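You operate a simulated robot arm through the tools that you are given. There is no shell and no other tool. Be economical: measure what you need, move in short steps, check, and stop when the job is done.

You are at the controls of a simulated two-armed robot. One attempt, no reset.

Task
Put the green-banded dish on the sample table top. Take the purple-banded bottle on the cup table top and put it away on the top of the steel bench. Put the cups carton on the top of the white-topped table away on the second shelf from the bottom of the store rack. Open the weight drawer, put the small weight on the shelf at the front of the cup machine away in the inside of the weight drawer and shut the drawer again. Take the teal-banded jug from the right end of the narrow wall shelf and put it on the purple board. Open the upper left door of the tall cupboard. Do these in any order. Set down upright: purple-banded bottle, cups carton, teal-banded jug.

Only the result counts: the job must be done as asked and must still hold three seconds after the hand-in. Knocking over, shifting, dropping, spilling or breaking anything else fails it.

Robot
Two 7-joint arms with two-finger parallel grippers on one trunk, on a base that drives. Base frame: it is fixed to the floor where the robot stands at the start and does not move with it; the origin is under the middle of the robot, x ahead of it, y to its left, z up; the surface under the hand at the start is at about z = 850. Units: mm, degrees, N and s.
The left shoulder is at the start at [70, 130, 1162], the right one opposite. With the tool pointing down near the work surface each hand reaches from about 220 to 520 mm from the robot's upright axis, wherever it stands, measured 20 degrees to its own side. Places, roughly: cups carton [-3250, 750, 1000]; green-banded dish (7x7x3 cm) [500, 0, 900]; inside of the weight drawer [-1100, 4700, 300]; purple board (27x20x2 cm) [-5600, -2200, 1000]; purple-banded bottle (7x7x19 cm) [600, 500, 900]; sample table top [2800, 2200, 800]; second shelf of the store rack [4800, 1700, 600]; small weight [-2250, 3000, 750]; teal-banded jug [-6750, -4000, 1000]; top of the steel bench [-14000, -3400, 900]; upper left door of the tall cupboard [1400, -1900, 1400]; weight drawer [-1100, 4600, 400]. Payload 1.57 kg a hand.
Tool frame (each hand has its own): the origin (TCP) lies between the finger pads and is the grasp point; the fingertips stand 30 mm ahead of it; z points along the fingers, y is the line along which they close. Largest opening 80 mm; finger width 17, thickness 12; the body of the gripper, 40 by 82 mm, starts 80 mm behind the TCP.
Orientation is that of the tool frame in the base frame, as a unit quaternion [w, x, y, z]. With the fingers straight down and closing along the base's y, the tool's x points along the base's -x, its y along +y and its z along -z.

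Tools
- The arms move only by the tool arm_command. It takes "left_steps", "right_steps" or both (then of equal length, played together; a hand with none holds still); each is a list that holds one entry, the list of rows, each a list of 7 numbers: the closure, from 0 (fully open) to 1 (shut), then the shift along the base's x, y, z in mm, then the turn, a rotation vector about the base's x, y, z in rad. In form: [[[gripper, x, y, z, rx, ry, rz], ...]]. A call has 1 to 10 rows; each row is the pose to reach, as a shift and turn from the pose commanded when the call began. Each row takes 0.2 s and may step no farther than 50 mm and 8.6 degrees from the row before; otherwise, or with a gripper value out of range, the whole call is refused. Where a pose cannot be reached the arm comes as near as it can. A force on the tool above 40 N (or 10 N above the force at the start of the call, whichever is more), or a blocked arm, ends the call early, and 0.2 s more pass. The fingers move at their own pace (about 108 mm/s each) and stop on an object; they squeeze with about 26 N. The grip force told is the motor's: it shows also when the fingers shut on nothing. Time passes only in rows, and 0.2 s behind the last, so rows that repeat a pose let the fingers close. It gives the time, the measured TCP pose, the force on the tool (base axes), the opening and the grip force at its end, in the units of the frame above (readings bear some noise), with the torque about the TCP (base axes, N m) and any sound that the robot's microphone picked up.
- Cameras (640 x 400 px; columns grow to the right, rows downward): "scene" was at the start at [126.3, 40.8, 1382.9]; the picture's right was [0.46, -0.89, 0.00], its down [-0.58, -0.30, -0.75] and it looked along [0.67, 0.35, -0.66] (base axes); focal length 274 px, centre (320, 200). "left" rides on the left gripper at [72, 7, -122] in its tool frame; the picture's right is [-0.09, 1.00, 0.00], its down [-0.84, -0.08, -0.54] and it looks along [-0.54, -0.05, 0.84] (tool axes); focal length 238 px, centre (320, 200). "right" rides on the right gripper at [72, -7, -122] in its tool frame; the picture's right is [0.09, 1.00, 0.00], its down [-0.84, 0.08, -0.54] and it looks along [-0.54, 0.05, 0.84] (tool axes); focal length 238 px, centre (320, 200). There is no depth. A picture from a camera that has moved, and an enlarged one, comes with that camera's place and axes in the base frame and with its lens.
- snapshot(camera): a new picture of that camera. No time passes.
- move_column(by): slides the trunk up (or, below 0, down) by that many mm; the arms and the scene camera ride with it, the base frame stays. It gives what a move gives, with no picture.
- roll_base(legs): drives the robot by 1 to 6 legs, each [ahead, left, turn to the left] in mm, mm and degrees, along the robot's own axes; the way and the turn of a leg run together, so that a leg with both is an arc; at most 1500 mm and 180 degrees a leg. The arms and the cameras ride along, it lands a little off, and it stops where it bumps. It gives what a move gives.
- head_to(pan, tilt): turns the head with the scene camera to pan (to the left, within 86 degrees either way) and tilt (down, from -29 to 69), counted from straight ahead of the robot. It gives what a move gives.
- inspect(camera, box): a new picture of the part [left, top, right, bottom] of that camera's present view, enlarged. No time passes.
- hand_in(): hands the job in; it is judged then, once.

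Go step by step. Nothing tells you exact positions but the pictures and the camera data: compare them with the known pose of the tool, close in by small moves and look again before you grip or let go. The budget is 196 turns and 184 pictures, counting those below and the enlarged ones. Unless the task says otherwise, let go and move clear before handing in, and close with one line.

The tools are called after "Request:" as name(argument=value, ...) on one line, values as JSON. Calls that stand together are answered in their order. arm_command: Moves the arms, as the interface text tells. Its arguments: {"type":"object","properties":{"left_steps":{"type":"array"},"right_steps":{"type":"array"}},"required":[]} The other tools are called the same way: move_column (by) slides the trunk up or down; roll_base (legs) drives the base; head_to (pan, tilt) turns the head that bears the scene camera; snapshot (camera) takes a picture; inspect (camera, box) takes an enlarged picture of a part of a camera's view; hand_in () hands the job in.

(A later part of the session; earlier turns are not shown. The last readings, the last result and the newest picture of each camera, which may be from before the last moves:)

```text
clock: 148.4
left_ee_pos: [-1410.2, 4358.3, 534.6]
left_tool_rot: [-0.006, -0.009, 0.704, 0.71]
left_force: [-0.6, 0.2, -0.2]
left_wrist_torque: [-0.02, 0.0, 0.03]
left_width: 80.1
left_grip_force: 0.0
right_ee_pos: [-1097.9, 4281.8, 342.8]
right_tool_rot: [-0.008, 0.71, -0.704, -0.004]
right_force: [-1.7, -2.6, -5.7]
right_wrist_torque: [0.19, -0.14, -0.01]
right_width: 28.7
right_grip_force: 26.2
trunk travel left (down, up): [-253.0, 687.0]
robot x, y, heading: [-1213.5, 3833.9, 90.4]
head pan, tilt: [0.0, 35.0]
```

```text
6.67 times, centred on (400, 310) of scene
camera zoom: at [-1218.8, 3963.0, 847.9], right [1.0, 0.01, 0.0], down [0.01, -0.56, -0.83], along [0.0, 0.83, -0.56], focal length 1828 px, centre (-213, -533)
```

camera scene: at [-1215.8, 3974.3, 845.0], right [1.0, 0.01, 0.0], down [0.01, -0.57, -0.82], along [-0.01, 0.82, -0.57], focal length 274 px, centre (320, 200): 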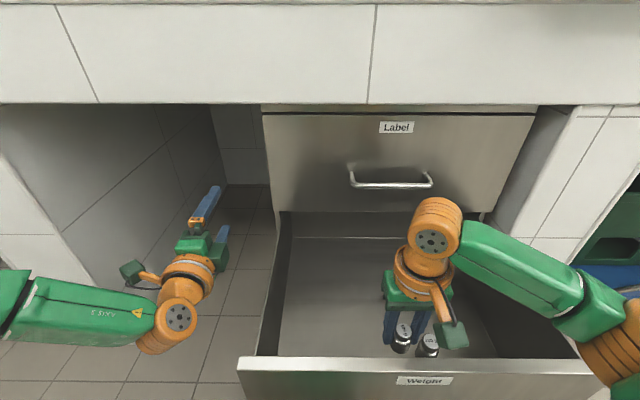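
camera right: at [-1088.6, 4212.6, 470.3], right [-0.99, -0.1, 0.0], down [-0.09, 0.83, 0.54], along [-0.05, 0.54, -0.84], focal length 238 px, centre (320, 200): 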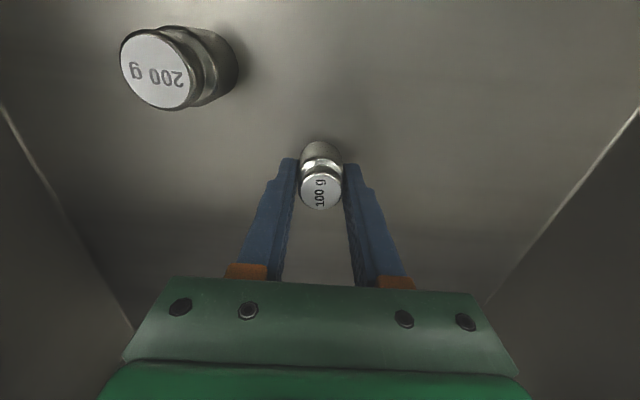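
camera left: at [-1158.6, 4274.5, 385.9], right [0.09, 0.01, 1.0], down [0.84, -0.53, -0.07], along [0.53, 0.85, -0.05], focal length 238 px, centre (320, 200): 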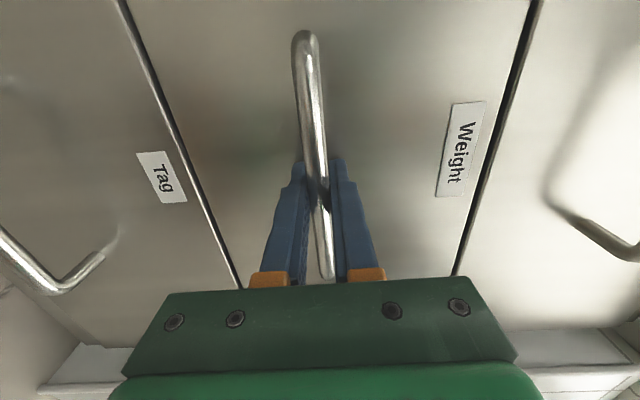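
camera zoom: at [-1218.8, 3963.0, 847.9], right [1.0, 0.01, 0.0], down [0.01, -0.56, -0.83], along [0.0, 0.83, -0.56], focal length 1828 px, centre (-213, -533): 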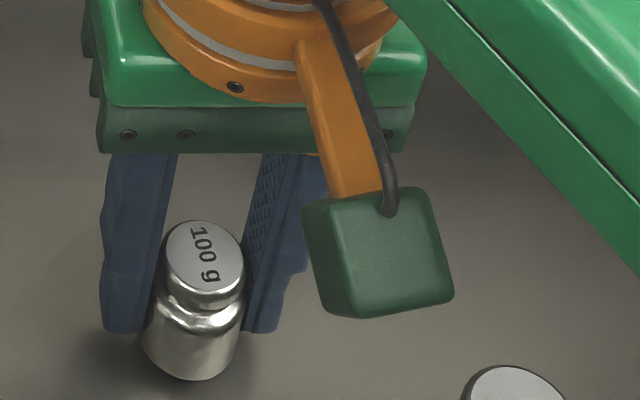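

The whole robot tilted slightly, so the right arm is probably leaning on the drawer edge. I raise the hand again and look.

Request:
arm_command(right_steps=[[[1, 0, 0, 6, 0, 0, 0], [1, 0, 0, 12, 0, 0, 0], [1, 0, 0, 12, 0, 0, 0]]])

Request:
snapshot(camera="scene")

Request:
snapshot(camera="left")

```text
clock: 149.2
left_ee_pos: [-1408.4, 4363.9, 527.1]
left_tool_rot: [-0.008, -0.008, 0.709, 0.705]
left_force: [0.7, -0.1, 0.0]
left_wrist_torque: [0.02, -0.03, 0.01]
left_width: 80.1
left_grip_force: 0.0
right_ee_pos: [-1095.6, 4285.7, 346.4]
right_tool_rot: [0.0, 0.711, -0.703, 0.0]
right_force: [0.2, 0.2, -1.5]
right_wrist_torque: [-0.03, -0.01, 0.02]
right_width: 28.9
right_grip_force: 26.5
trunk travel left (down, up): [-253.0, 687.0]
robot x, y, heading: [-1215.2, 3834.9, 90.7]
head pan, tilt: [0.0, 35.0]
```

```text
126 pictures are left
camera scene: at [-1216.0, 3974.3, 844.8], right [1.0, 0.01, 0.0], down [0.01, -0.57, -0.82], along [-0.01, 0.82, -0.57], focal length 274 px, centre (320, 200)
```

scene: 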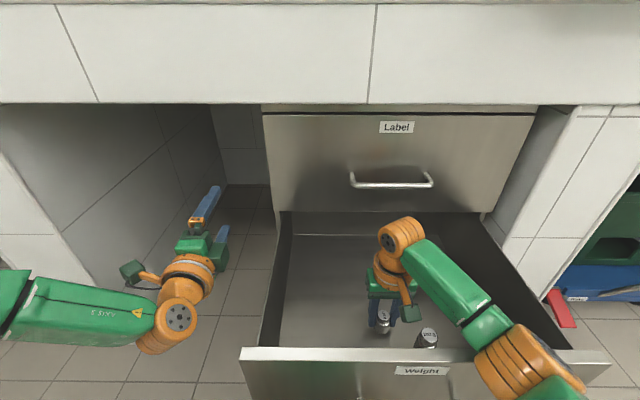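

```text
125 pictures are left
camera left: at [-1477.5, 4242.2, 535.3], right [0.09, 0.01, 1.0], down [0.85, -0.52, -0.07], along [0.52, 0.85, -0.06], focal length 238 px, centre (320, 200)
```

left: 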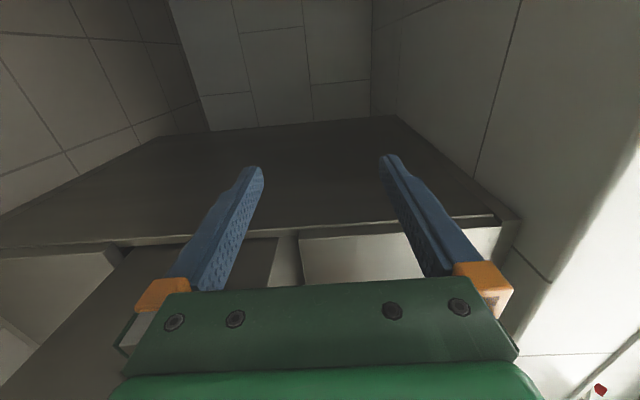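

The right elbow was leaning on the drawer front. I raise the trunk 80 mm so the elbow sits higher, then lower the hand again.

Request:
move_column(by=80)

Request:
arm_command(right_steps=[[[1, 0, 0, -25, 0, 0, 0], [1, 0, 0, -50, 0, 0, 0], [1, 0, 0, -70, 0, 0, 0], [1, 0, 0, -80, 0, 0, 0]]])

Request:
snapshot(camera="scene")

```text
clock: 150.3
left_ee_pos: [-1409.2, 4364.9, 606.0]
left_tool_rot: [-0.008, -0.008, 0.709, 0.705]
left_force: [-0.4, -0.5, 0.0]
left_wrist_torque: [-0.01, -0.01, 0.03]
left_width: 79.9
left_grip_force: 0.1
right_ee_pos: [-1095.7, 4283.8, 426.4]
right_tool_rot: [0.0, 0.711, -0.703, 0.0]
right_force: [-1.1, -0.4, -1.0]
right_wrist_torque: [-0.03, 0.02, 0.01]
right_width: 29.0
right_grip_force: 26.4
trunk travel left (down, up): [-333.0, 607.0]
robot x, y, heading: [-1215.1, 3835.6, 90.8]
head pan, tilt: [0.0, 35.0]
```

```text
clock: 151.3
left_ee_pos: [-1409.6, 4364.8, 608.1]
left_tool_rot: [-0.008, -0.008, 0.709, 0.705]
left_force: [-0.7, 0.2, 0.9]
left_wrist_torque: [-0.01, 0.0, 0.02]
left_width: 79.9
left_grip_force: 0.1
right_ee_pos: [-1096.0, 4284.2, 344.6]
right_tool_rot: [0.0, 0.711, -0.703, 0.0]
right_force: [-0.5, -0.4, -0.7]
right_wrist_torque: [-0.01, -0.02, -0.01]
right_width: 28.9
right_grip_force: 25.8
trunk travel left (down, up): [-333.0, 607.0]
robot x, y, heading: [-1218.2, 3832.9, 90.7]
head pan, tilt: [0.0, 35.0]
```

```text
124 pictures are left
camera scene: at [-1215.9, 3974.4, 925.0], right [1.0, 0.01, 0.0], down [0.01, -0.57, -0.82], along [-0.01, 0.82, -0.57], focal length 274 px, centre (320, 200)
```

scene: 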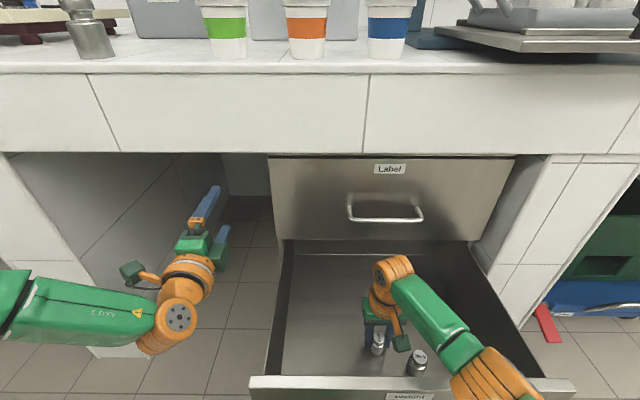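

Reach is fine and there is no contact yet. I keep lowering in small steps.

Request:
arm_command(right_steps=[[[1, 0, 0, -5, 0, 0, 0], [1, 0, 0, -10, 0, 0, 0], [1, 0, 0, -14, 0, 0, 0], [1, 0, 0, -17, 0, 0, 0]]])

Request:
inspect(camera="scene", box=[340, 290, 540, 400])

```text
clock: 152.3
left_ee_pos: [-1409.1, 4362.1, 610.2]
left_tool_rot: [-0.007, -0.008, 0.707, 0.707]
left_force: [0.1, 0.1, -0.4]
left_wrist_torque: [0.0, 0.02, -0.02]
left_width: 80.1
left_grip_force: 0.1
right_ee_pos: [-1096.5, 4285.4, 333.8]
right_tool_rot: [-0.003, 0.711, -0.703, -0.003]
right_force: [4.8, 1.9, 27.0]
right_wrist_torque: [-0.02, -0.1, -0.02]
right_width: 29.4
right_grip_force: 26.0
trunk travel left (down, up): [-333.0, 607.0]
robot x, y, heading: [-1213.0, 3834.6, 90.5]
head pan, tilt: [0.0, 35.0]
```

```text
3.20 times, centred on (440, 345) of scene
camera zoom: at [-1216.6, 3969.8, 926.1], right [1.0, 0.01, 0.0], down [0.01, -0.57, -0.82], along [-0.01, 0.82, -0.57], focal length 877 px, centre (-64, -264)
```

zoom: 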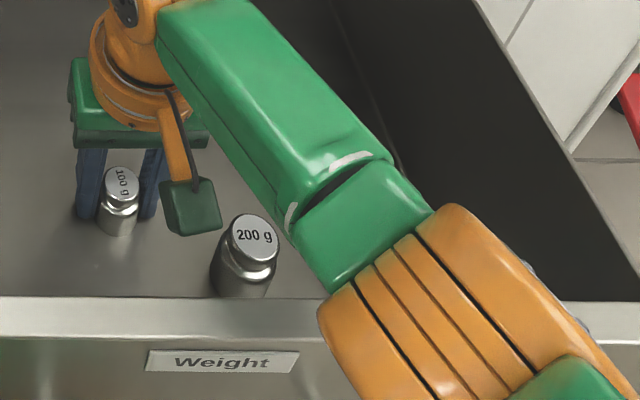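

The weight rests on the drawer floor. I relax the push, open, and rise.

Request:
arm_command(right_steps=[[[1, 0, 0, 5, 0, 0, 0], [0.6, 0, 0, 6, 0, 0, 0], [0.3, 0, 0, 6, 0, 0, 0], [0.2, 0, 0, 6, 0, 0, 0], [0.2, 0, 0, 30, 0, 0, 0], [0.2, 0, 0, 65, 0, 0, 0], [0.2, 0, 0, 100, 0, 0, 0]]])

Request:
snapshot(camera="right")

```text
clock: 153.9
left_ee_pos: [-1408.9, 4365.4, 607.6]
left_tool_rot: [-0.008, -0.008, 0.709, 0.705]
left_force: [0.2, -0.1, 0.1]
left_wrist_torque: [0.04, 0.0, 0.01]
left_width: 80.3
left_grip_force: 0.0
right_ee_pos: [-1096.7, 4284.9, 430.8]
right_tool_rot: [0.0, 0.71, -0.704, 0.0]
right_force: [-0.9, -0.3, -0.1]
right_wrist_torque: [-0.01, 0.0, -0.03]
right_width: 64.1
right_grip_force: 0.1
trunk travel left (down, up): [-333.0, 607.0]
robot x, y, heading: [-1217.7, 3837.3, 90.4]
head pan, tilt: [0.0, 35.0]
```

```text
122 pictures are left
camera right: at [-1089.3, 4213.8, 553.3], right [-0.99, -0.1, 0.0], down [-0.09, 0.84, 0.54], along [-0.06, 0.54, -0.84], focal length 238 px, centre (320, 200)
```

right: 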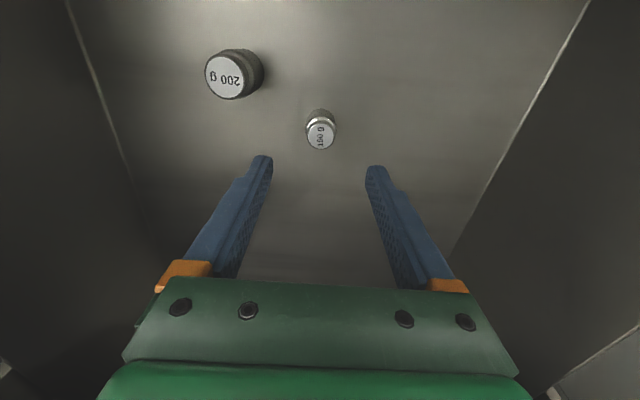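

The weight stands in the drawer. I take the right hand out the way it came in.

Request:
arm_command(right_steps=[[[0.2, 0, -40, 10, 0, 0, 0], [0.5, 0, -80, 20, 0, 0, 0], [1, 0, -80, 65, 0, 0, 0], [1, 0, -80, 110, 0, 0, 0], [1, 0, -80, 155, 0, 0, 0], [1, 10, -110, 180, 0, 0, 0], [1, 30, -150, 190, 0, 0, 0], [1, 50, -190, 190, 0, 0, 0], [1, 50, -230, 190, 0, 0, 0]]])

Request:
snapshot(camera="scene")

```text
clock: 155.9
left_ee_pos: [-1409.3, 4365.0, 608.1]
left_tool_rot: [-0.008, -0.009, 0.709, 0.705]
left_force: [-0.4, 0.3, 0.5]
left_wrist_torque: [-0.03, 0.01, 0.02]
left_width: 80.1
left_grip_force: 0.1
right_ee_pos: [-1043.9, 4054.0, 620.1]
right_tool_rot: [0.0, 0.71, -0.704, 0.0]
right_force: [-0.3, -0.1, 1.0]
right_wrist_torque: [-0.01, 0.04, 0.01]
right_width: 0.0
right_grip_force: 21.1
trunk travel left (down, up): [-333.0, 607.0]
robot x, y, heading: [-1213.5, 3836.7, 90.3]
head pan, tilt: [0.0, 35.0]
```

```text
121 pictures are left
camera scene: at [-1215.9, 3973.8, 925.1], right [1.0, 0.01, 0.0], down [0.01, -0.57, -0.82], along [-0.01, 0.82, -0.57], focal length 274 px, centre (320, 200)
```

scene: 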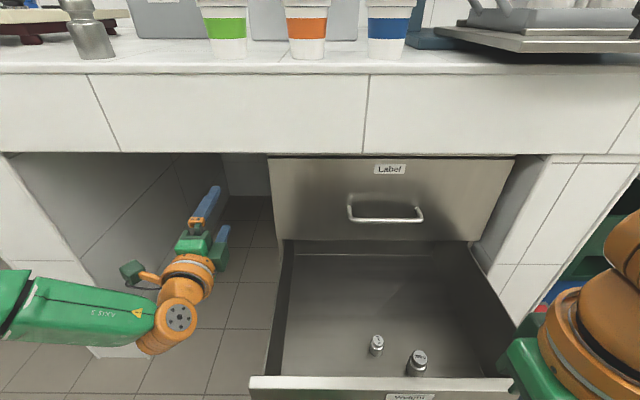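

Now I shut the drawer: back off, line the closed left hand up with the drawer front, and lower the trunk.

Request:
roll_base(legs=[[-350, 0, 0], [0, -300, -0.5]])

Request:
move_column(by=-180)

Request:
arm_command(left_steps=[[[0.5, 0, 0, 0, 0, 0, 0], [1, 0, 0, 0, 0, 0, 0], [1, 0, 0, 0, 0, 0, 0], [1, 0, 0, 0, 0, 0, 0]]])

Request:
snapshot(camera="scene")

Request:
snapshot(camera="left")

```text
clock: 159.9
left_ee_pos: [-1101.5, 4009.8, 606.4]
left_tool_rot: [-0.006, -0.006, 0.709, 0.706]
left_force: [-0.4, -0.3, 0.2]
left_wrist_torque: [0.02, 0.01, -0.02]
left_width: 79.9
left_grip_force: 0.1
right_ee_pos: [-739.2, 3697.7, 619.4]
right_tool_rot: [0.001, 0.708, -0.706, 0.0]
right_force: [0.2, 0.3, 0.3]
right_wrist_torque: [-0.02, 0.03, -0.01]
right_width: 0.0
right_grip_force: 20.5
trunk travel left (down, up): [-333.0, 607.0]
robot x, y, heading: [-910.9, 3477.5, 90.2]
head pan, tilt: [0.0, 35.0]
```

```text
clock: 161.9
left_ee_pos: [-1102.1, 4009.3, 427.2]
left_tool_rot: [-0.006, -0.006, 0.709, 0.705]
left_force: [-0.3, -0.2, 0.8]
left_wrist_torque: [0.01, -0.01, -0.01]
left_width: 80.1
left_grip_force: 0.0
right_ee_pos: [-739.3, 3697.5, 439.1]
right_tool_rot: [0.0, 0.708, -0.706, 0.0]
right_force: [-0.7, -0.3, -0.3]
right_wrist_torque: [0.0, 0.0, 0.02]
right_width: 0.1
right_grip_force: 21.5
trunk travel left (down, up): [-153.0, 787.0]
robot x, y, heading: [-911.7, 3474.7, 90.1]
head pan, tilt: [0.0, 35.0]
```

```text
clock: 162.9
left_ee_pos: [-1101.5, 4007.8, 427.3]
left_tool_rot: [-0.006, -0.005, 0.709, 0.706]
left_force: [0.2, -0.5, -0.3]
left_wrist_torque: [-0.01, -0.04, 0.0]
left_width: 0.0
left_grip_force: 21.2
right_ee_pos: [-738.3, 3697.3, 439.1]
right_tool_rot: [0.0, 0.709, -0.706, 0.0]
right_force: [0.1, -0.4, -0.4]
right_wrist_torque: [0.03, 0.02, -0.04]
right_width: 0.0
right_grip_force: 21.6
trunk travel left (down, up): [-153.0, 787.0]
robot x, y, heading: [-908.7, 3478.2, 89.9]
head pan, tilt: [0.0, 35.0]
```

```text
120 pictures are left
camera scene: at [-911.3, 3616.8, 745.0], right [1.0, 0.0, 0.0], down [0.0, -0.57, -0.82], along [0.0, 0.82, -0.57], focal length 274 px, centre (320, 200)
```

scene: 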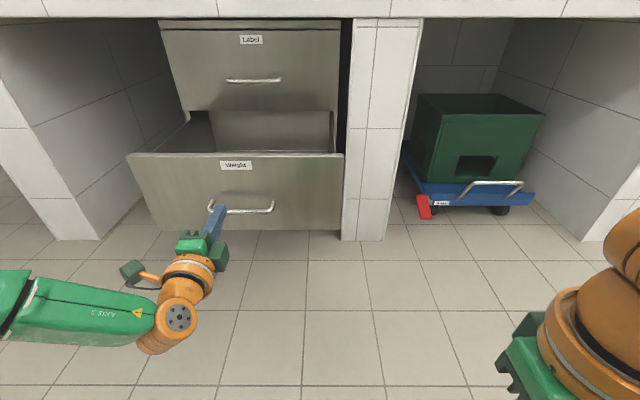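

```text
119 pictures are left
camera left: at [-1170.8, 3886.6, 435.6], right [0.09, 0.01, 1.0], down [0.85, -0.53, -0.07], along [0.53, 0.85, -0.05], focal length 238 px, centre (320, 200)
```

left: 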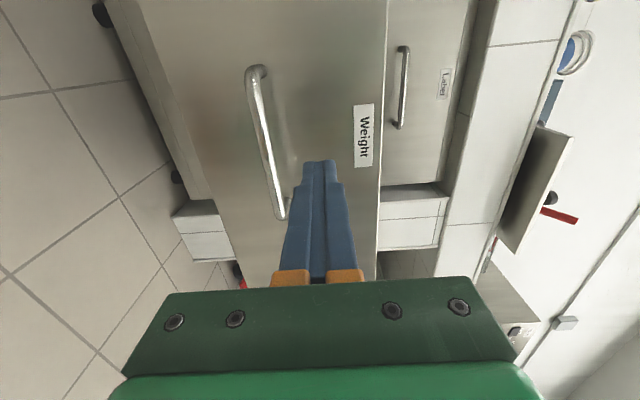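

The closed fingers point at the drawer front just above the handle. I push by driving forward.

Request:
roll_base(legs=[[370, 0, 0]])

Request:
snapshot(camera="scene")

Request:
snapshot(camera="left")

```text
clock: 165.3
left_ee_pos: [-1105.6, 4381.5, 428.3]
left_tool_rot: [-0.006, -0.007, 0.71, 0.704]
left_force: [0.4, -0.4, -0.1]
left_wrist_torque: [0.0, -0.01, 0.0]
left_width: 0.1
left_grip_force: 21.5
right_ee_pos: [-741.6, 4069.5, 440.1]
right_tool_rot: [0.0, 0.71, -0.705, 0.0]
right_force: [-0.5, 0.1, -0.7]
right_wrist_torque: [0.01, 0.0, 0.01]
right_width: 0.0
right_grip_force: 21.5
trunk travel left (down, up): [-153.0, 787.0]
robot x, y, heading: [-913.8, 3847.0, 90.4]
head pan, tilt: [0.0, 35.0]
```

```text
118 pictures are left
camera scene: at [-913.8, 3989.1, 745.0], right [1.0, 0.01, 0.0], down [0.0, -0.57, -0.82], along [-0.01, 0.82, -0.57], focal length 274 px, centre (320, 200)
```

scene: 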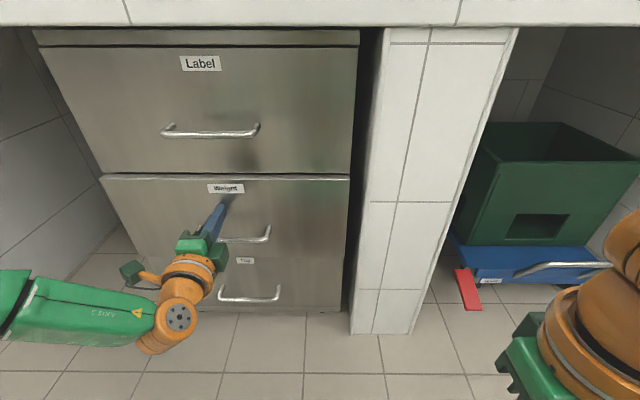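

```text
117 pictures are left
camera left: at [-1174.6, 4257.8, 435.6], right [0.09, 0.01, 1.0], down [0.85, -0.52, -0.07], along [0.52, 0.85, -0.05], focal length 238 px, centre (320, 200)
```

left: 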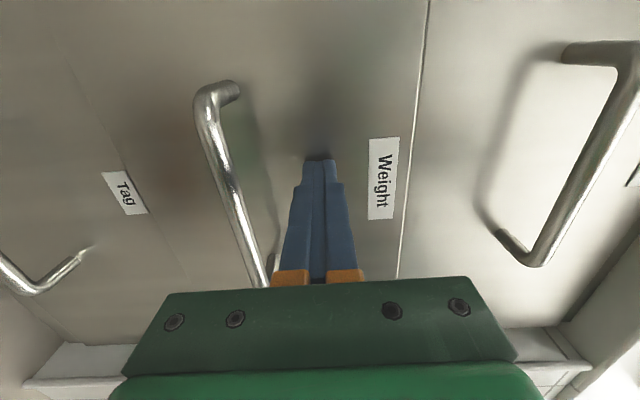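

The drawer is nearly shut. I push the rest in small amounts.

Request:
roll_base(legs=[[20, 0, 0]])

Request:
roll_base(legs=[[8, 0, 0]])

Request:
snapshot(camera="scene")

Request:
snapshot(camera="left")

```text
clock: 166.2
left_ee_pos: [-1105.5, 4396.8, 428.0]
left_tool_rot: [-0.006, -0.008, 0.71, 0.705]
left_force: [0.7, -9.3, 4.0]
left_wrist_torque: [0.18, 0.0, -0.14]
left_width: 0.2
left_grip_force: 21.5
right_ee_pos: [-742.8, 4089.5, 440.8]
right_tool_rot: [-0.001, 0.711, -0.704, 0.0]
right_force: [0.2, 0.4, -0.3]
right_wrist_torque: [0.04, -0.01, 0.02]
right_width: 0.0
right_grip_force: 20.9
trunk travel left (down, up): [-153.0, 787.0]
robot x, y, heading: [-910.8, 3873.3, 90.8]
head pan, tilt: [0.0, 35.0]
stopped in leg 1: the force on the tool passed its limit at 67 N (the readings are from after the stop); the commanded pose is now the measured one
```

```text
clock: 166.9
left_ee_pos: [-1106.7, 4397.3, 428.1]
left_tool_rot: [-0.006, -0.007, 0.709, 0.705]
left_force: [0.4, -14.6, 7.8]
left_wrist_torque: [0.26, -0.03, -0.13]
left_width: 0.2
left_grip_force: 21.0
right_ee_pos: [-743.1, 4090.8, 440.6]
right_tool_rot: [-0.002, 0.712, -0.702, -0.001]
right_force: [-0.8, 0.3, 0.4]
right_wrist_torque: [0.01, -0.03, -0.01]
right_width: 0.1
right_grip_force: 20.8
trunk travel left (down, up): [-153.0, 787.0]
robot x, y, heading: [-911.7, 3872.3, 90.7]
head pan, tilt: [0.0, 35.0]
stopped in leg 1: the force on the tool passed its limit at 56 N (the readings are from after the stop); the commanded pose is now the measured one
```

```text
116 pictures are left
camera scene: at [-914.2, 4007.6, 745.6], right [1.0, 0.01, 0.0], down [0.01, -0.57, -0.82], along [-0.01, 0.82, -0.57], focal length 274 px, centre (320, 200)
```

scene: 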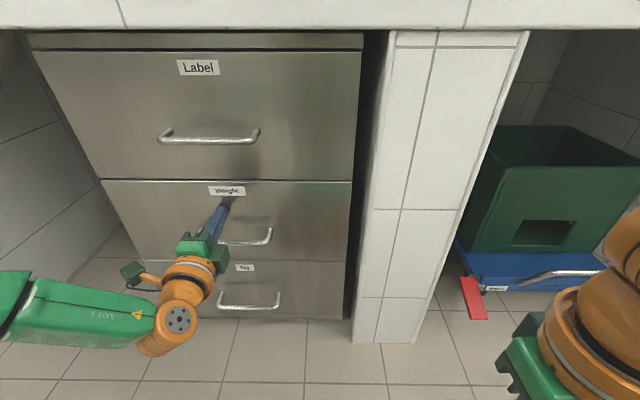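

```text
115 pictures are left
camera left: at [-1175.3, 4274.4, 436.3], right [0.09, 0.01, 1.0], down [0.85, -0.53, -0.07], along [0.52, 0.85, -0.05], focal length 238 px, centre (320, 200)
```

left: 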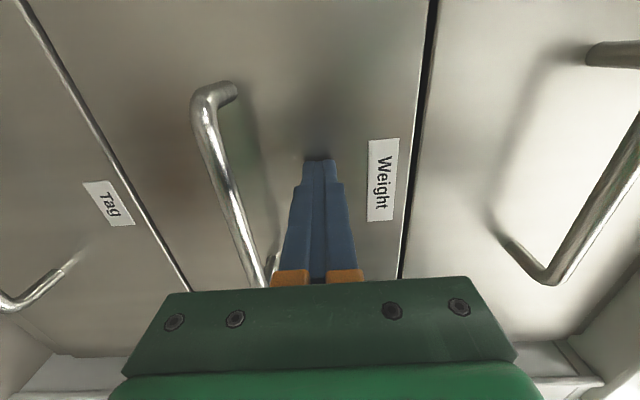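

The drawer is shut. I back away, then raise the trunk and go look for the white-topped table beyond the tiled column.

Request:
roll_base(legs=[[-1400, 0, -0.7], [-400, 0, 0], [0, 1000, 0], [0, 0, 90]])

Request:
move_column(by=400)

Request:
move_column(by=240)

Request:
head_to(pan=35, tilt=25)

Request:
snapshot(camera="scene")

```text
clock: 184.7
left_ee_pos: [-2453.8, 1886.4, 425.1]
left_tool_rot: [0.505, 0.51, -0.495, -0.49]
left_force: [0.1, -0.7, -0.5]
left_wrist_torque: [-0.02, 0.02, -0.01]
left_width: 0.0
left_grip_force: 21.8
right_ee_pos: [-2153.2, 2252.8, 440.0]
right_tool_rot: [0.0, 1.0, 0.011, -0.001]
right_force: [-0.1, -0.8, -1.3]
right_wrist_torque: [-0.02, -0.02, 0.0]
right_width: 0.1
right_grip_force: 21.4
trunk travel left (down, up): [-153.0, 787.0]
robot x, y, heading: [-1928.4, 2085.2, -178.6]
head pan, tilt: [0.0, 35.0]
```

```text
clock: 188.6
left_ee_pos: [-2453.0, 1886.1, 824.5]
left_tool_rot: [0.504, 0.51, -0.495, -0.49]
left_force: [-0.2, -0.1, 0.0]
left_wrist_torque: [-0.05, 0.01, 0.03]
left_width: 0.0
left_grip_force: 21.8
right_ee_pos: [-2153.2, 2252.9, 840.4]
right_tool_rot: [0.0, 1.0, 0.012, -0.001]
right_force: [-0.1, 0.3, 1.0]
right_wrist_torque: [-0.01, -0.03, -0.01]
right_width: 0.1
right_grip_force: 21.6
trunk travel left (down, up): [-553.0, 387.0]
robot x, y, heading: [-1928.9, 2086.6, -178.4]
head pan, tilt: [0.0, 35.0]
```

```text
clock: 191.1
left_ee_pos: [-2453.7, 1885.0, 1065.3]
left_tool_rot: [0.504, 0.51, -0.495, -0.49]
left_force: [0.3, -0.2, 0.1]
left_wrist_torque: [-0.02, -0.02, 0.03]
left_width: 0.1
left_grip_force: 21.2
right_ee_pos: [-2152.5, 2253.2, 1080.3]
right_tool_rot: [0.0, 1.0, 0.013, 0.0]
right_force: [-0.3, 1.4, -0.1]
right_wrist_torque: [-0.04, 0.06, -0.02]
right_width: 0.1
right_grip_force: 21.8
trunk travel left (down, up): [-793.0, 147.0]
robot x, y, heading: [-1929.2, 2082.0, -178.3]
head pan, tilt: [0.0, 35.0]
```

```text
clock: 192.1
left_ee_pos: [-2454.0, 1886.0, 1065.6]
left_tool_rot: [0.504, 0.511, -0.495, -0.49]
left_force: [-0.9, -0.7, 0.1]
left_wrist_torque: [-0.02, 0.03, -0.03]
left_width: 0.1
left_grip_force: 21.7
right_ee_pos: [-2152.3, 2253.2, 1080.1]
right_tool_rot: [-0.001, 1.0, 0.012, 0.001]
right_force: [-0.7, 0.3, 0.1]
right_wrist_torque: [-0.02, -0.01, 0.02]
right_width: 0.1
right_grip_force: 21.8
trunk travel left (down, up): [-793.0, 147.0]
robot x, y, heading: [-1929.2, 2087.2, -178.7]
head pan, tilt: [35.0, 25.0]
```

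```text
114 pictures are left
camera scene: at [-2051.2, 2030.8, 1400.8], right [-0.59, 0.81, 0.0], down [0.34, 0.25, -0.91], along [-0.73, -0.54, -0.42], focal length 274 px, centre (320, 200)
```

scene: 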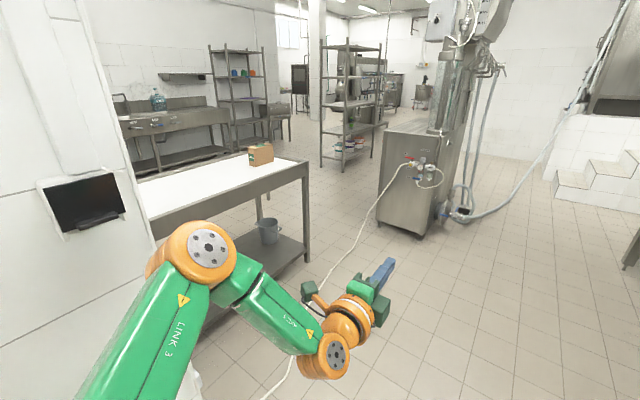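

The white-topped table is beyond the column with the carton near its far end at about [-3190, 740], and a cable lies on the floor before it. I enlarge the carton.

Request:
inspect(camera="scene", box=[220, 130, 340, 205])

Request:
inspect(camera="scene", box=[240, 180, 440, 400])

```text
5.33 times, centred on (280, 168) of scene
camera zoom: at [-2051.2, 2030.8, 1400.8], right [-0.59, 0.81, 0.0], down [0.34, 0.25, -0.91], along [-0.73, -0.54, -0.42], focal length 1462 px, centre (533, 373)
```

zoom: 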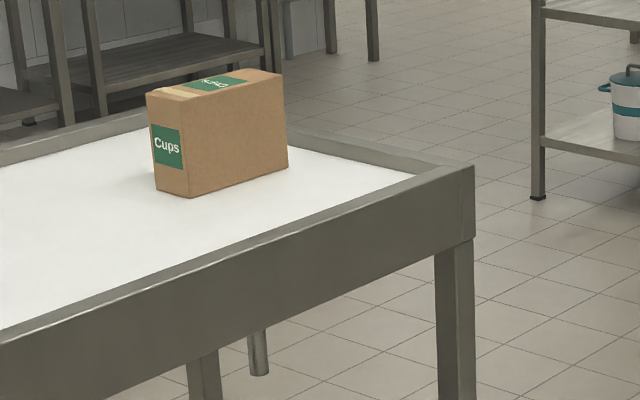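

```text
1.82 times, centred on (340, 290) of scene
camera zoom: at [-2051.2, 2030.8, 1400.8], right [-0.59, 0.81, 0.0], down [0.34, 0.25, -0.91], along [-0.73, -0.54, -0.42], focal length 498 px, centre (284, 36)
```

zoom: 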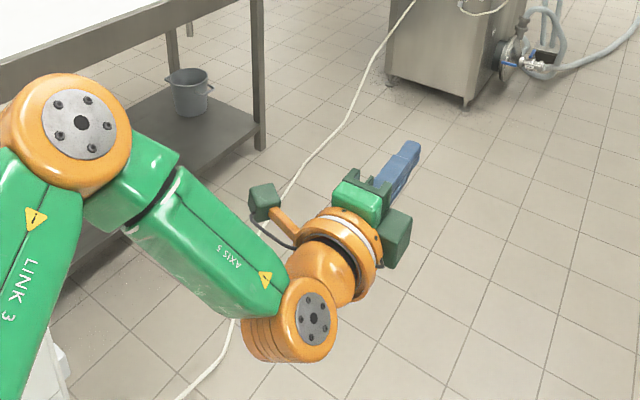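

The carton is about 150 × 66 × 118 mm with its long side along x, centred near [-3228, 682]. I will take it from the table's west end with the right hand, and first I fold the left hand back to pointing down.

Request:
arm_command(left_steps=[[[0.5, 10, 0, 5, 0, -0.148, 0], [0, 20, 0, 10, 0, -0.296, 0], [0, 30, 0, 15, 0, -0.444, 0], [0, 42, 0, 20, 0, -0.592, 0], [0, 54, 0, 20, 0, -0.74, 0], [0, 66, 0, 20, 0, -0.888, 0], [0, 80, 0, 20, 0, -1.036, 0], [0, 95, 0, 20, 0, -1.184, 0], [0, 110, 0, 20, 0, -1.332, 0], [0, 125, 0, 20, 0, -1.48, 0]]])

Request:
head_to(pan=10, tilt=25)

Request:
snapshot(camera="scene")

```text
clock: 194.3
left_ee_pos: [-2330.9, 1885.6, 1084.9]
left_tool_rot: [0.037, 0.708, -0.706, -0.017]
left_force: [-0.3, 0.0, 0.2]
left_wrist_torque: [-0.03, 0.0, 0.02]
left_width: 79.9
left_grip_force: 0.1
right_ee_pos: [-2152.3, 2253.5, 1080.1]
right_tool_rot: [0.0, 1.0, 0.012, 0.002]
right_force: [-0.2, -0.3, -0.4]
right_wrist_torque: [0.07, 0.01, -0.01]
right_width: 0.0
right_grip_force: 21.2
trunk travel left (down, up): [-793.0, 147.0]
robot x, y, heading: [-1928.5, 2083.8, -178.6]
head pan, tilt: [35.0, 25.0]
```

```text
clock: 195.2
left_ee_pos: [-2327.9, 1884.7, 1086.5]
left_tool_rot: [0.038, 0.708, -0.705, -0.017]
left_force: [0.3, -0.1, -0.9]
left_wrist_torque: [0.01, 0.02, 0.01]
left_width: 80.1
left_grip_force: 0.0
right_ee_pos: [-2152.3, 2253.3, 1080.3]
right_tool_rot: [0.0, 1.0, 0.012, 0.0]
right_force: [0.3, 0.3, -0.4]
right_wrist_torque: [0.0, 0.01, -0.02]
right_width: 0.2
right_grip_force: 21.7
trunk travel left (down, up): [-793.0, 147.0]
robot x, y, heading: [-1929.7, 2083.5, -178.5]
head pan, tilt: [10.0, 25.0]
```

```text
111 pictures are left
camera scene: at [-2067.1, 2067.0, 1400.8], right [-0.2, 0.98, 0.0], down [0.41, 0.08, -0.91], along [-0.89, -0.18, -0.42], focal length 274 px, centre (320, 200)
```

scene: 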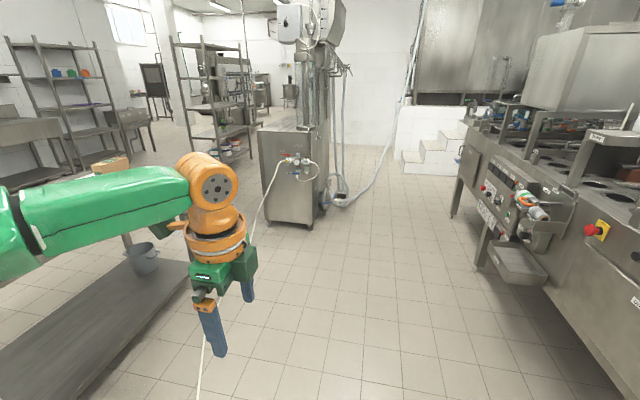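

I drive west past the table's end and turn to face east.

Request:
roll_base(legs=[[1500, 0, 0], [280, 80, 0], [0, 0, 178.5]])

Request:
head_to(pan=-50, tilt=35)

Request:
snapshot(camera="scene")

```text
clock: 211.6
left_ee_pos: [-3311.9, 2155.2, 1085.1]
left_tool_rot: [0.017, 0.7, 0.713, 0.038]
left_force: [0.2, -0.9, 0.1]
left_wrist_torque: [0.01, 0.03, 0.06]
left_width: 79.5
left_grip_force: 0.1
right_ee_pos: [-3484.5, 1784.3, 1079.7]
right_tool_rot: [0.0, -0.02, 1.0, -0.001]
right_force: [-0.5, -1.2, -0.6]
right_wrist_torque: [-0.02, 0.01, 0.01]
right_width: 0.4
right_grip_force: 21.2
trunk travel left (down, up): [-793.0, 147.0]
robot x, y, heading: [-3712.1, 1952.3, 2.5]
head pan, tilt: [10.0, 25.0]
```

```text
clock: 212.9
left_ee_pos: [-3311.1, 2156.3, 1085.4]
left_tool_rot: [0.016, 0.7, 0.713, 0.038]
left_force: [-0.3, 0.3, 0.4]
left_wrist_torque: [-0.01, -0.04, 0.0]
left_width: 79.9
left_grip_force: 0.1
right_ee_pos: [-3482.9, 1786.3, 1079.8]
right_tool_rot: [0.0, -0.02, 1.0, 0.0]
right_force: [0.6, 0.5, -0.2]
right_wrist_torque: [-0.04, 0.0, -0.01]
right_width: 0.2
right_grip_force: 21.5
trunk travel left (down, up): [-793.0, 147.0]
robot x, y, heading: [-3709.6, 1952.4, 2.1]
head pan, tilt: [-50.0, 35.0]
```

```text
110 pictures are left
camera scene: at [-3600.0, 1889.2, 1385.0], right [-0.74, -0.67, 0.0], down [-0.39, 0.42, -0.82], along [0.55, -0.61, -0.57], focal length 274 px, centre (320, 200)
```

scene: 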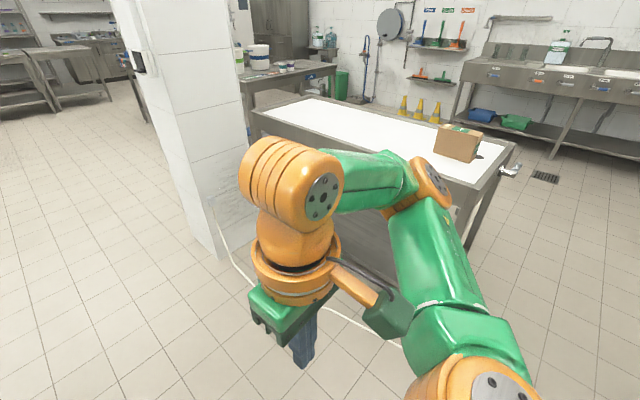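

Refined, the carton is centred near [-3284, 620], with its base at about z = 837. I drive south to the west end of the table and keep clear of the tap that sticks out there.

Request:
roll_base(legs=[[-150, 0, -2.1], [0, -1180, 0]])

Request:
head_to(pan=-15, tilt=40)

Request:
snapshot(camera="scene")

```text
clock: 217.5
left_ee_pos: [-3455.8, 1485.7, 1086.2]
left_tool_rot: [0.015, 0.711, 0.702, 0.04]
left_force: [-0.3, -0.7, 0.0]
left_wrist_torque: [0.07, 0.0, 0.04]
left_width: 80.1
left_grip_force: 0.1
right_ee_pos: [-3639.7, 1119.7, 1079.5]
right_tool_rot: [-0.001, -0.004, 1.0, 0.002]
right_force: [-0.4, 0.1, -0.1]
right_wrist_torque: [0.06, 0.01, 0.02]
right_width: 0.0
right_grip_force: 20.9
trunk travel left (down, up): [-793.0, 147.0]
robot x, y, heading: [-3860.9, 1300.4, 0.1]
head pan, tilt: [-50.0, 35.0]
stopped in leg 2: the robot was blocked; the commanded pose is now the measured one
```

```text
clock: 218.5
left_ee_pos: [-3456.4, 1491.2, 1084.7]
left_tool_rot: [0.018, 0.712, 0.701, 0.038]
left_force: [0.2, 0.4, 1.0]
left_wrist_torque: [-0.05, -0.01, -0.01]
left_width: 80.0
left_grip_force: 0.1
right_ee_pos: [-3639.0, 1127.6, 1079.9]
right_tool_rot: [0.001, -0.004, 1.0, -0.001]
right_force: [-0.2, 0.0, 0.1]
right_wrist_torque: [0.02, -0.02, 0.0]
right_width: 0.0
right_grip_force: 21.4
trunk travel left (down, up): [-793.0, 147.0]
robot x, y, heading: [-3862.1, 1300.7, 0.4]
head pan, tilt: [-15.0, 40.0]
```

```text
109 pictures are left
camera scene: at [-3727.5, 1279.9, 1377.5], right [-0.25, -0.97, 0.0], down [-0.62, 0.16, -0.77], along [0.74, -0.19, -0.64], focal length 274 px, centre (320, 200)
```

scene: 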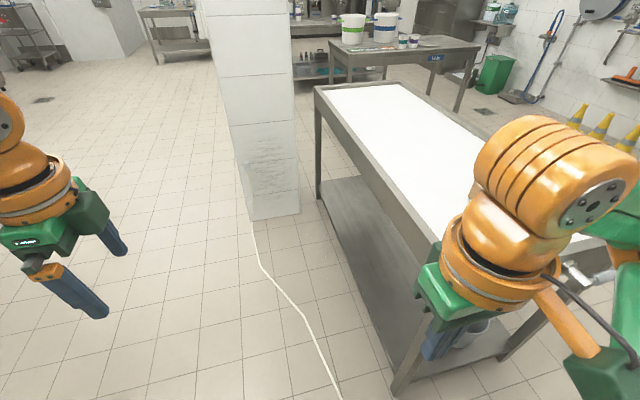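

I was blocked at y of about 1300. I look to my right and down to see what I touched.

Request:
head_to(pan=-86, tilt=50)

Request:
snapshot(camera="scene")

```text
clock: 220.0
left_ee_pos: [-3456.4, 1491.7, 1085.7]
left_tool_rot: [0.018, 0.712, 0.701, 0.038]
left_force: [0.3, 0.2, 0.5]
left_wrist_torque: [0.02, 0.01, 0.03]
left_width: 80.1
left_grip_force: 0.0
right_ee_pos: [-3639.9, 1125.8, 1079.3]
right_tool_rot: [-0.001, -0.004, 1.0, 0.0]
right_force: [-0.4, 0.1, -0.6]
right_wrist_torque: [0.01, -0.05, 0.01]
right_width: 0.2
right_grip_force: 21.6
trunk travel left (down, up): [-793.0, 147.0]
robot x, y, heading: [-3861.5, 1294.6, 0.9]
head pan, tilt: [-85.9, 50.0]
```

```text
108 pictures are left
camera scene: at [-3803.5, 1223.4, 1363.3], right [-1.0, -0.08, 0.0], down [-0.06, 0.76, -0.64], along [0.05, -0.64, -0.77], focal length 274 px, centre (320, 200)
```

scene: 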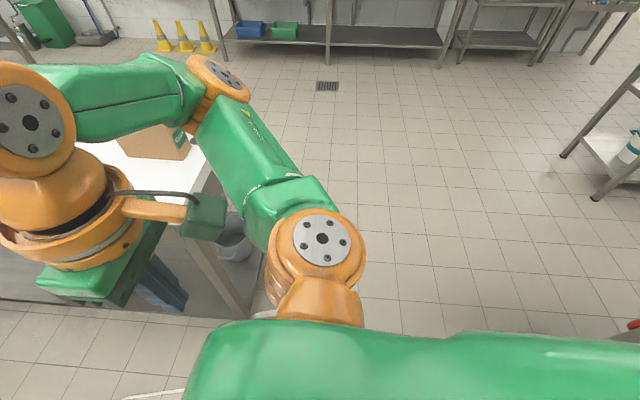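

It looks like the floor cable stopped the base. I move back north a little and check where the cable runs.

Request:
roll_base(legs=[[0, 350, 0]])

Request:
arm_command(right_steps=[[[1, -20, 40, 0, 0, 0, 0], [1, -30, 80, 0, 0, 0, 0], [1, -30, 120, 0, 0, 0, 0], [1, -30, 150, 0, 0, 0, 0]]])

Request:
snapshot(camera="scene")

```text
clock: 222.2
left_ee_pos: [-3458.5, 1835.1, 1085.2]
left_tool_rot: [0.017, 0.711, 0.702, 0.039]
left_force: [-0.2, -0.2, 0.3]
left_wrist_torque: [0.02, -0.01, -0.02]
left_width: 80.0
left_grip_force: 0.0
right_ee_pos: [-3642.7, 1471.4, 1079.1]
right_tool_rot: [-0.001, -0.004, 1.0, 0.001]
right_force: [0.0, 0.6, 0.2]
right_wrist_torque: [0.01, 0.01, -0.01]
right_width: 0.0
right_grip_force: 21.3
trunk travel left (down, up): [-793.0, 147.0]
robot x, y, heading: [-3862.2, 1644.0, 0.5]
head pan, tilt: [-85.9, 50.0]
```

```text
clock: 222.8
left_ee_pos: [-3458.8, 1839.1, 1085.1]
left_tool_rot: [0.019, 0.711, 0.702, 0.037]
left_force: [0.3, 0.6, 0.4]
left_wrist_torque: [-0.03, 0.0, -0.03]
left_width: 79.9
left_grip_force: 0.0
right_ee_pos: [-3666.1, 1525.2, 1080.4]
right_tool_rot: [0.002, -0.036, 0.999, -0.014]
right_force: [32.7, -58.1, 12.9]
right_wrist_torque: [7.39, 5.37, 5.2]
right_width: 0.0
right_grip_force: 21.1
trunk travel left (down, up): [-793.0, 147.0]
robot x, y, heading: [-3865.7, 1650.7, 0.6]
head pan, tilt: [-85.9, 50.0]
stopped in row 2 (right hand): the force on the tool passed its limit at 238 N (the readings are from after the stop); the commanded pose is now the measured one
```

```text
107 pictures are left
camera scene: at [-3806.3, 1572.3, 1363.4], right [-1.0, -0.08, 0.0], down [-0.06, 0.76, -0.64], along [0.05, -0.64, -0.77], focal length 274 px, centre (320, 200)
```

scene: 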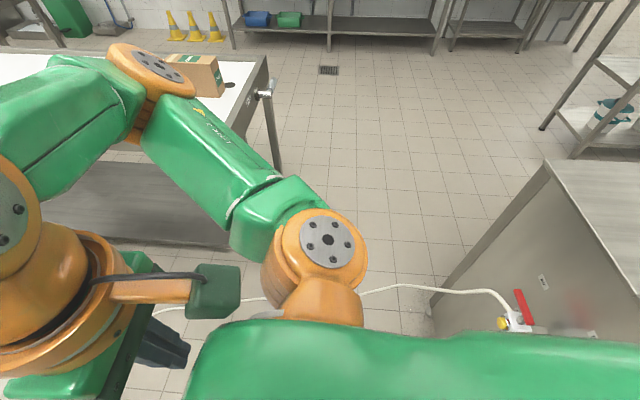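

The cable spans from the hose machine to the column and blocks this way, so I will reach the table from the south later. The right arm also brushed my own body; I undo that first.

Request:
arm_command(right_steps=[[[1, 15, -30, 0, 0, 0, 0], [1, 40, -70, 0, 0, 0, 0], [1, 60, -75, 0, 0, 0, 0]]])

Request:
head_to(pan=0, tilt=25)

```text
clock: 223.6
left_ee_pos: [-3459.3, 1838.5, 1084.8]
left_tool_rot: [0.016, 0.712, 0.701, 0.038]
left_force: [-0.2, 0.5, -0.4]
left_wrist_torque: [0.02, 0.01, -0.01]
left_width: 79.8
left_grip_force: 0.1
right_ee_pos: [-3604.9, 1449.9, 1080.3]
right_tool_rot: [0.001, -0.031, 0.999, -0.011]
right_force: [0.5, 0.3, 0.1]
right_wrist_torque: [0.01, 0.03, -0.02]
right_width: 0.0
right_grip_force: 21.1
trunk travel left (down, up): [-793.0, 147.0]
robot x, y, heading: [-3862.5, 1643.7, 0.4]
head pan, tilt: [-85.9, 50.0]
```

```text
clock: 225.2
left_ee_pos: [-3458.9, 1838.2, 1085.2]
left_tool_rot: [0.017, 0.711, 0.702, 0.038]
left_force: [0.2, -0.1, 0.2]
left_wrist_torque: [0.01, -0.01, -0.02]
left_width: 80.0
left_grip_force: 0.0
right_ee_pos: [-3606.6, 1449.2, 1080.2]
right_tool_rot: [0.002, -0.031, 0.999, -0.01]
right_force: [0.6, -0.3, 0.4]
right_wrist_torque: [0.04, 0.01, 0.01]
right_width: 0.2
right_grip_force: 21.3
trunk travel left (down, up): [-793.0, 147.0]
robot x, y, heading: [-3862.4, 1643.5, 0.6]
head pan, tilt: [0.0, 25.0]
```

I drive back east and come up to the left end of the cup table, facing south, to fetch the bottle.

Request:
roll_base(legs=[[0, 350, 0], [1500, 0, 0], [1500, 0, 0], [1480, 0, 0], [0, 0, -90], [600, 0, 0]])

Request:
head_to(pan=0, tilt=40)

Request:
snapshot(camera="scene")

```text
clock: 255.1
left_ee_pos: [772.8, 925.0, 1085.4]
left_tool_rot: [0.04, 0.999, -0.013, 0.014]
left_force: [-0.2, 0.4, 0.4]
left_wrist_torque: [0.0, 0.0, 0.03]
left_width: 80.0
left_grip_force: 0.1
right_ee_pos: [387.5, 1077.1, 1079.7]
right_tool_rot: [-0.005, 0.689, 0.724, -0.008]
right_force: [-0.1, 1.3, 0.1]
right_wrist_torque: [-0.03, 0.0, 0.02]
right_width: 0.0
right_grip_force: 21.0
trunk travel left (down, up): [-793.0, 147.0]
robot x, y, heading: [584.9, 1333.4, -90.2]
head pan, tilt: [0.0, 25.0]
```

```text
clock: 255.8
left_ee_pos: [773.6, 923.4, 1085.2]
left_tool_rot: [0.04, 0.999, -0.013, 0.015]
left_force: [0.3, -1.0, 0.2]
left_wrist_torque: [0.0, 0.02, 0.02]
left_width: 79.9
left_grip_force: 0.0
right_ee_pos: [386.5, 1076.3, 1079.5]
right_tool_rot: [-0.006, 0.689, 0.725, -0.008]
right_force: [0.0, 0.0, -0.3]
right_wrist_torque: [-0.01, 0.03, -0.02]
right_width: 0.0
right_grip_force: 21.4
trunk travel left (down, up): [-793.0, 147.0]
robot x, y, heading: [582.2, 1332.1, -90.3]
head pan, tilt: [0.0, 40.0]
```

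```text
106 pictures are left
camera scene: at [585.7, 1198.1, 1377.5], right [-1.0, 0.01, 0.0], down [0.0, 0.64, -0.77], along [0.0, -0.77, -0.64], focal length 274 px, centre (320, 200)
```

scene: 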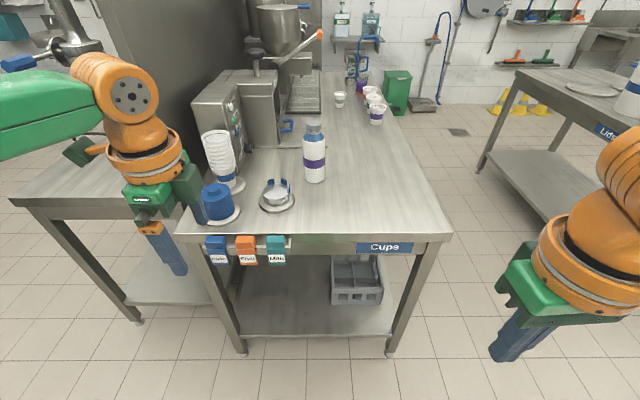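

The bottle stands at about [600, 458]. I draw the left hand in and pitch the right hand 45 degrees forward so it can grip the bottle from the side.

Request:
arm_command(right_steps=[[[1, 13, -15, -17, -0.098, -0.003, -0.006], [1, 27, -31, -34, -0.196, -0.005, -0.012], [0.5, 40, -46, -51, -0.294, -0.008, -0.019], [0, 54, -62, -68, -0.392, -0.01, -0.025], [0, 67, -77, -84, -0.49, -0.013, -0.031], [0, 81, -92, -101, -0.588, -0.015, -0.037], [0, 95, -108, -118, -0.686, -0.018, -0.044], [0, 108, -123, -135, -0.785, -0.02, -0.05]]], left_steps=[[[0, 0, 20, 5, 0, 0, 0], [0, 0, 40, 10, 0, 0, 0], [0, 0, 60, 15, 0, 0, 0], [0, 0, 80, 20, 0, 0, 0], [0, 0, 100, 25, 0, 0, 0], [0, 0, 115, 30, 0, 0, 0], [0, 0, 120, 35, 0, 0, 0], [0, 0, 120, 40, 0, 0, 0]]])

Request:
snapshot(camera="right")

```text
clock: 257.6
left_ee_pos: [774.3, 1043.6, 1125.2]
left_tool_rot: [0.039, 0.999, -0.014, 0.015]
left_force: [-1.1, 1.1, -1.0]
left_wrist_torque: [0.02, 0.02, 0.01]
left_width: 80.1
left_grip_force: 0.0
right_ee_pos: [494.1, 953.0, 943.1]
right_tool_rot: [0.266, 0.656, 0.65, -0.277]
right_force: [0.0, -0.4, -0.6]
right_wrist_torque: [0.01, 0.0, -0.03]
right_width: 80.0
right_grip_force: 0.0
trunk travel left (down, up): [-793.0, 147.0]
robot x, y, heading: [582.6, 1334.2, -90.4]
head pan, tilt: [0.0, 40.0]
```

```text
105 pictures are left
camera right: at [489.5, 1091.3, 978.6], right [1.0, 0.05, -0.08], down [0.09, -0.21, 0.97], along [0.03, -0.98, -0.21], focal length 238 px, centre (320, 200)
```

right: 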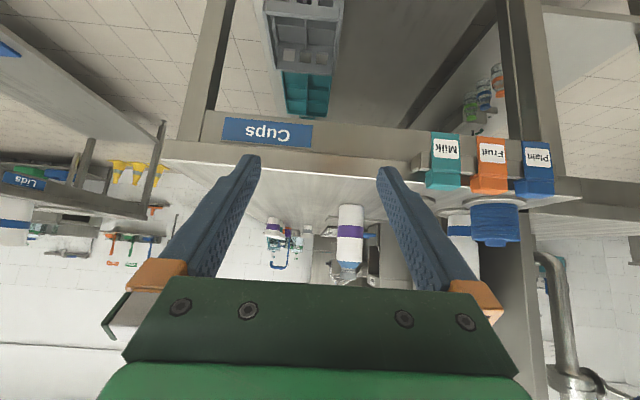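

I strafe and drive so the open fingers come just short of the bottle.

Request:
roll_base(legs=[[0, 105, 0.3], [380, 0, 0]])

Request:
snapshot(camera="right")

Request:
snapshot(camera="scene")

```text
clock: 260.8
left_ee_pos: [879.8, 666.2, 1126.8]
left_tool_rot: [0.04, 0.999, -0.012, 0.013]
left_force: [-0.1, -0.6, 0.5]
left_wrist_torque: [0.0, -0.01, 0.02]
left_width: 80.2
left_grip_force: 0.1
right_ee_pos: [599.6, 575.2, 943.4]
right_tool_rot: [0.267, 0.655, 0.651, -0.277]
right_force: [0.7, 0.1, -0.1]
right_wrist_torque: [0.0, 0.01, 0.0]
right_width: 80.1
right_grip_force: 0.1
trunk travel left (down, up): [-793.0, 147.0]
robot x, y, heading: [686.4, 952.0, -90.0]
head pan, tilt: [0.0, 40.0]
```

```text
104 pictures are left
camera right: at [594.9, 712.9, 979.4], right [1.0, 0.05, -0.08], down [0.09, -0.21, 0.97], along [0.03, -0.98, -0.21], focal length 238 px, centre (320, 200)
```

right: 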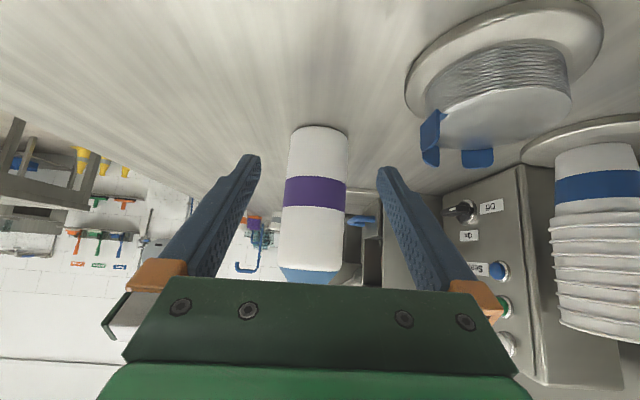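

```text
103 pictures are left
camera scene: at [691.3, 820.7, 1377.6], right [-1.0, 0.0, 0.0], down [0.0, 0.64, -0.77], along [0.0, -0.77, -0.64], focal length 274 px, centre (320, 200)
```

scene: 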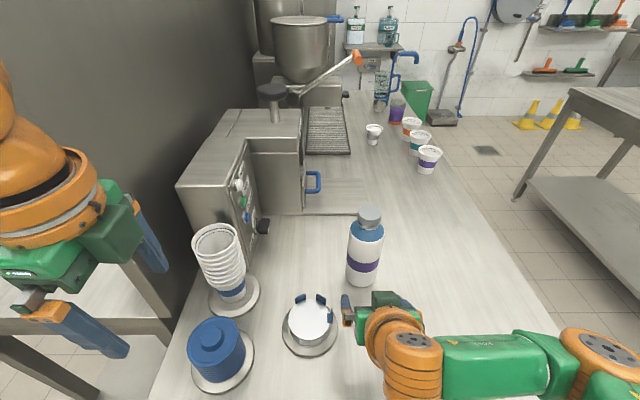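

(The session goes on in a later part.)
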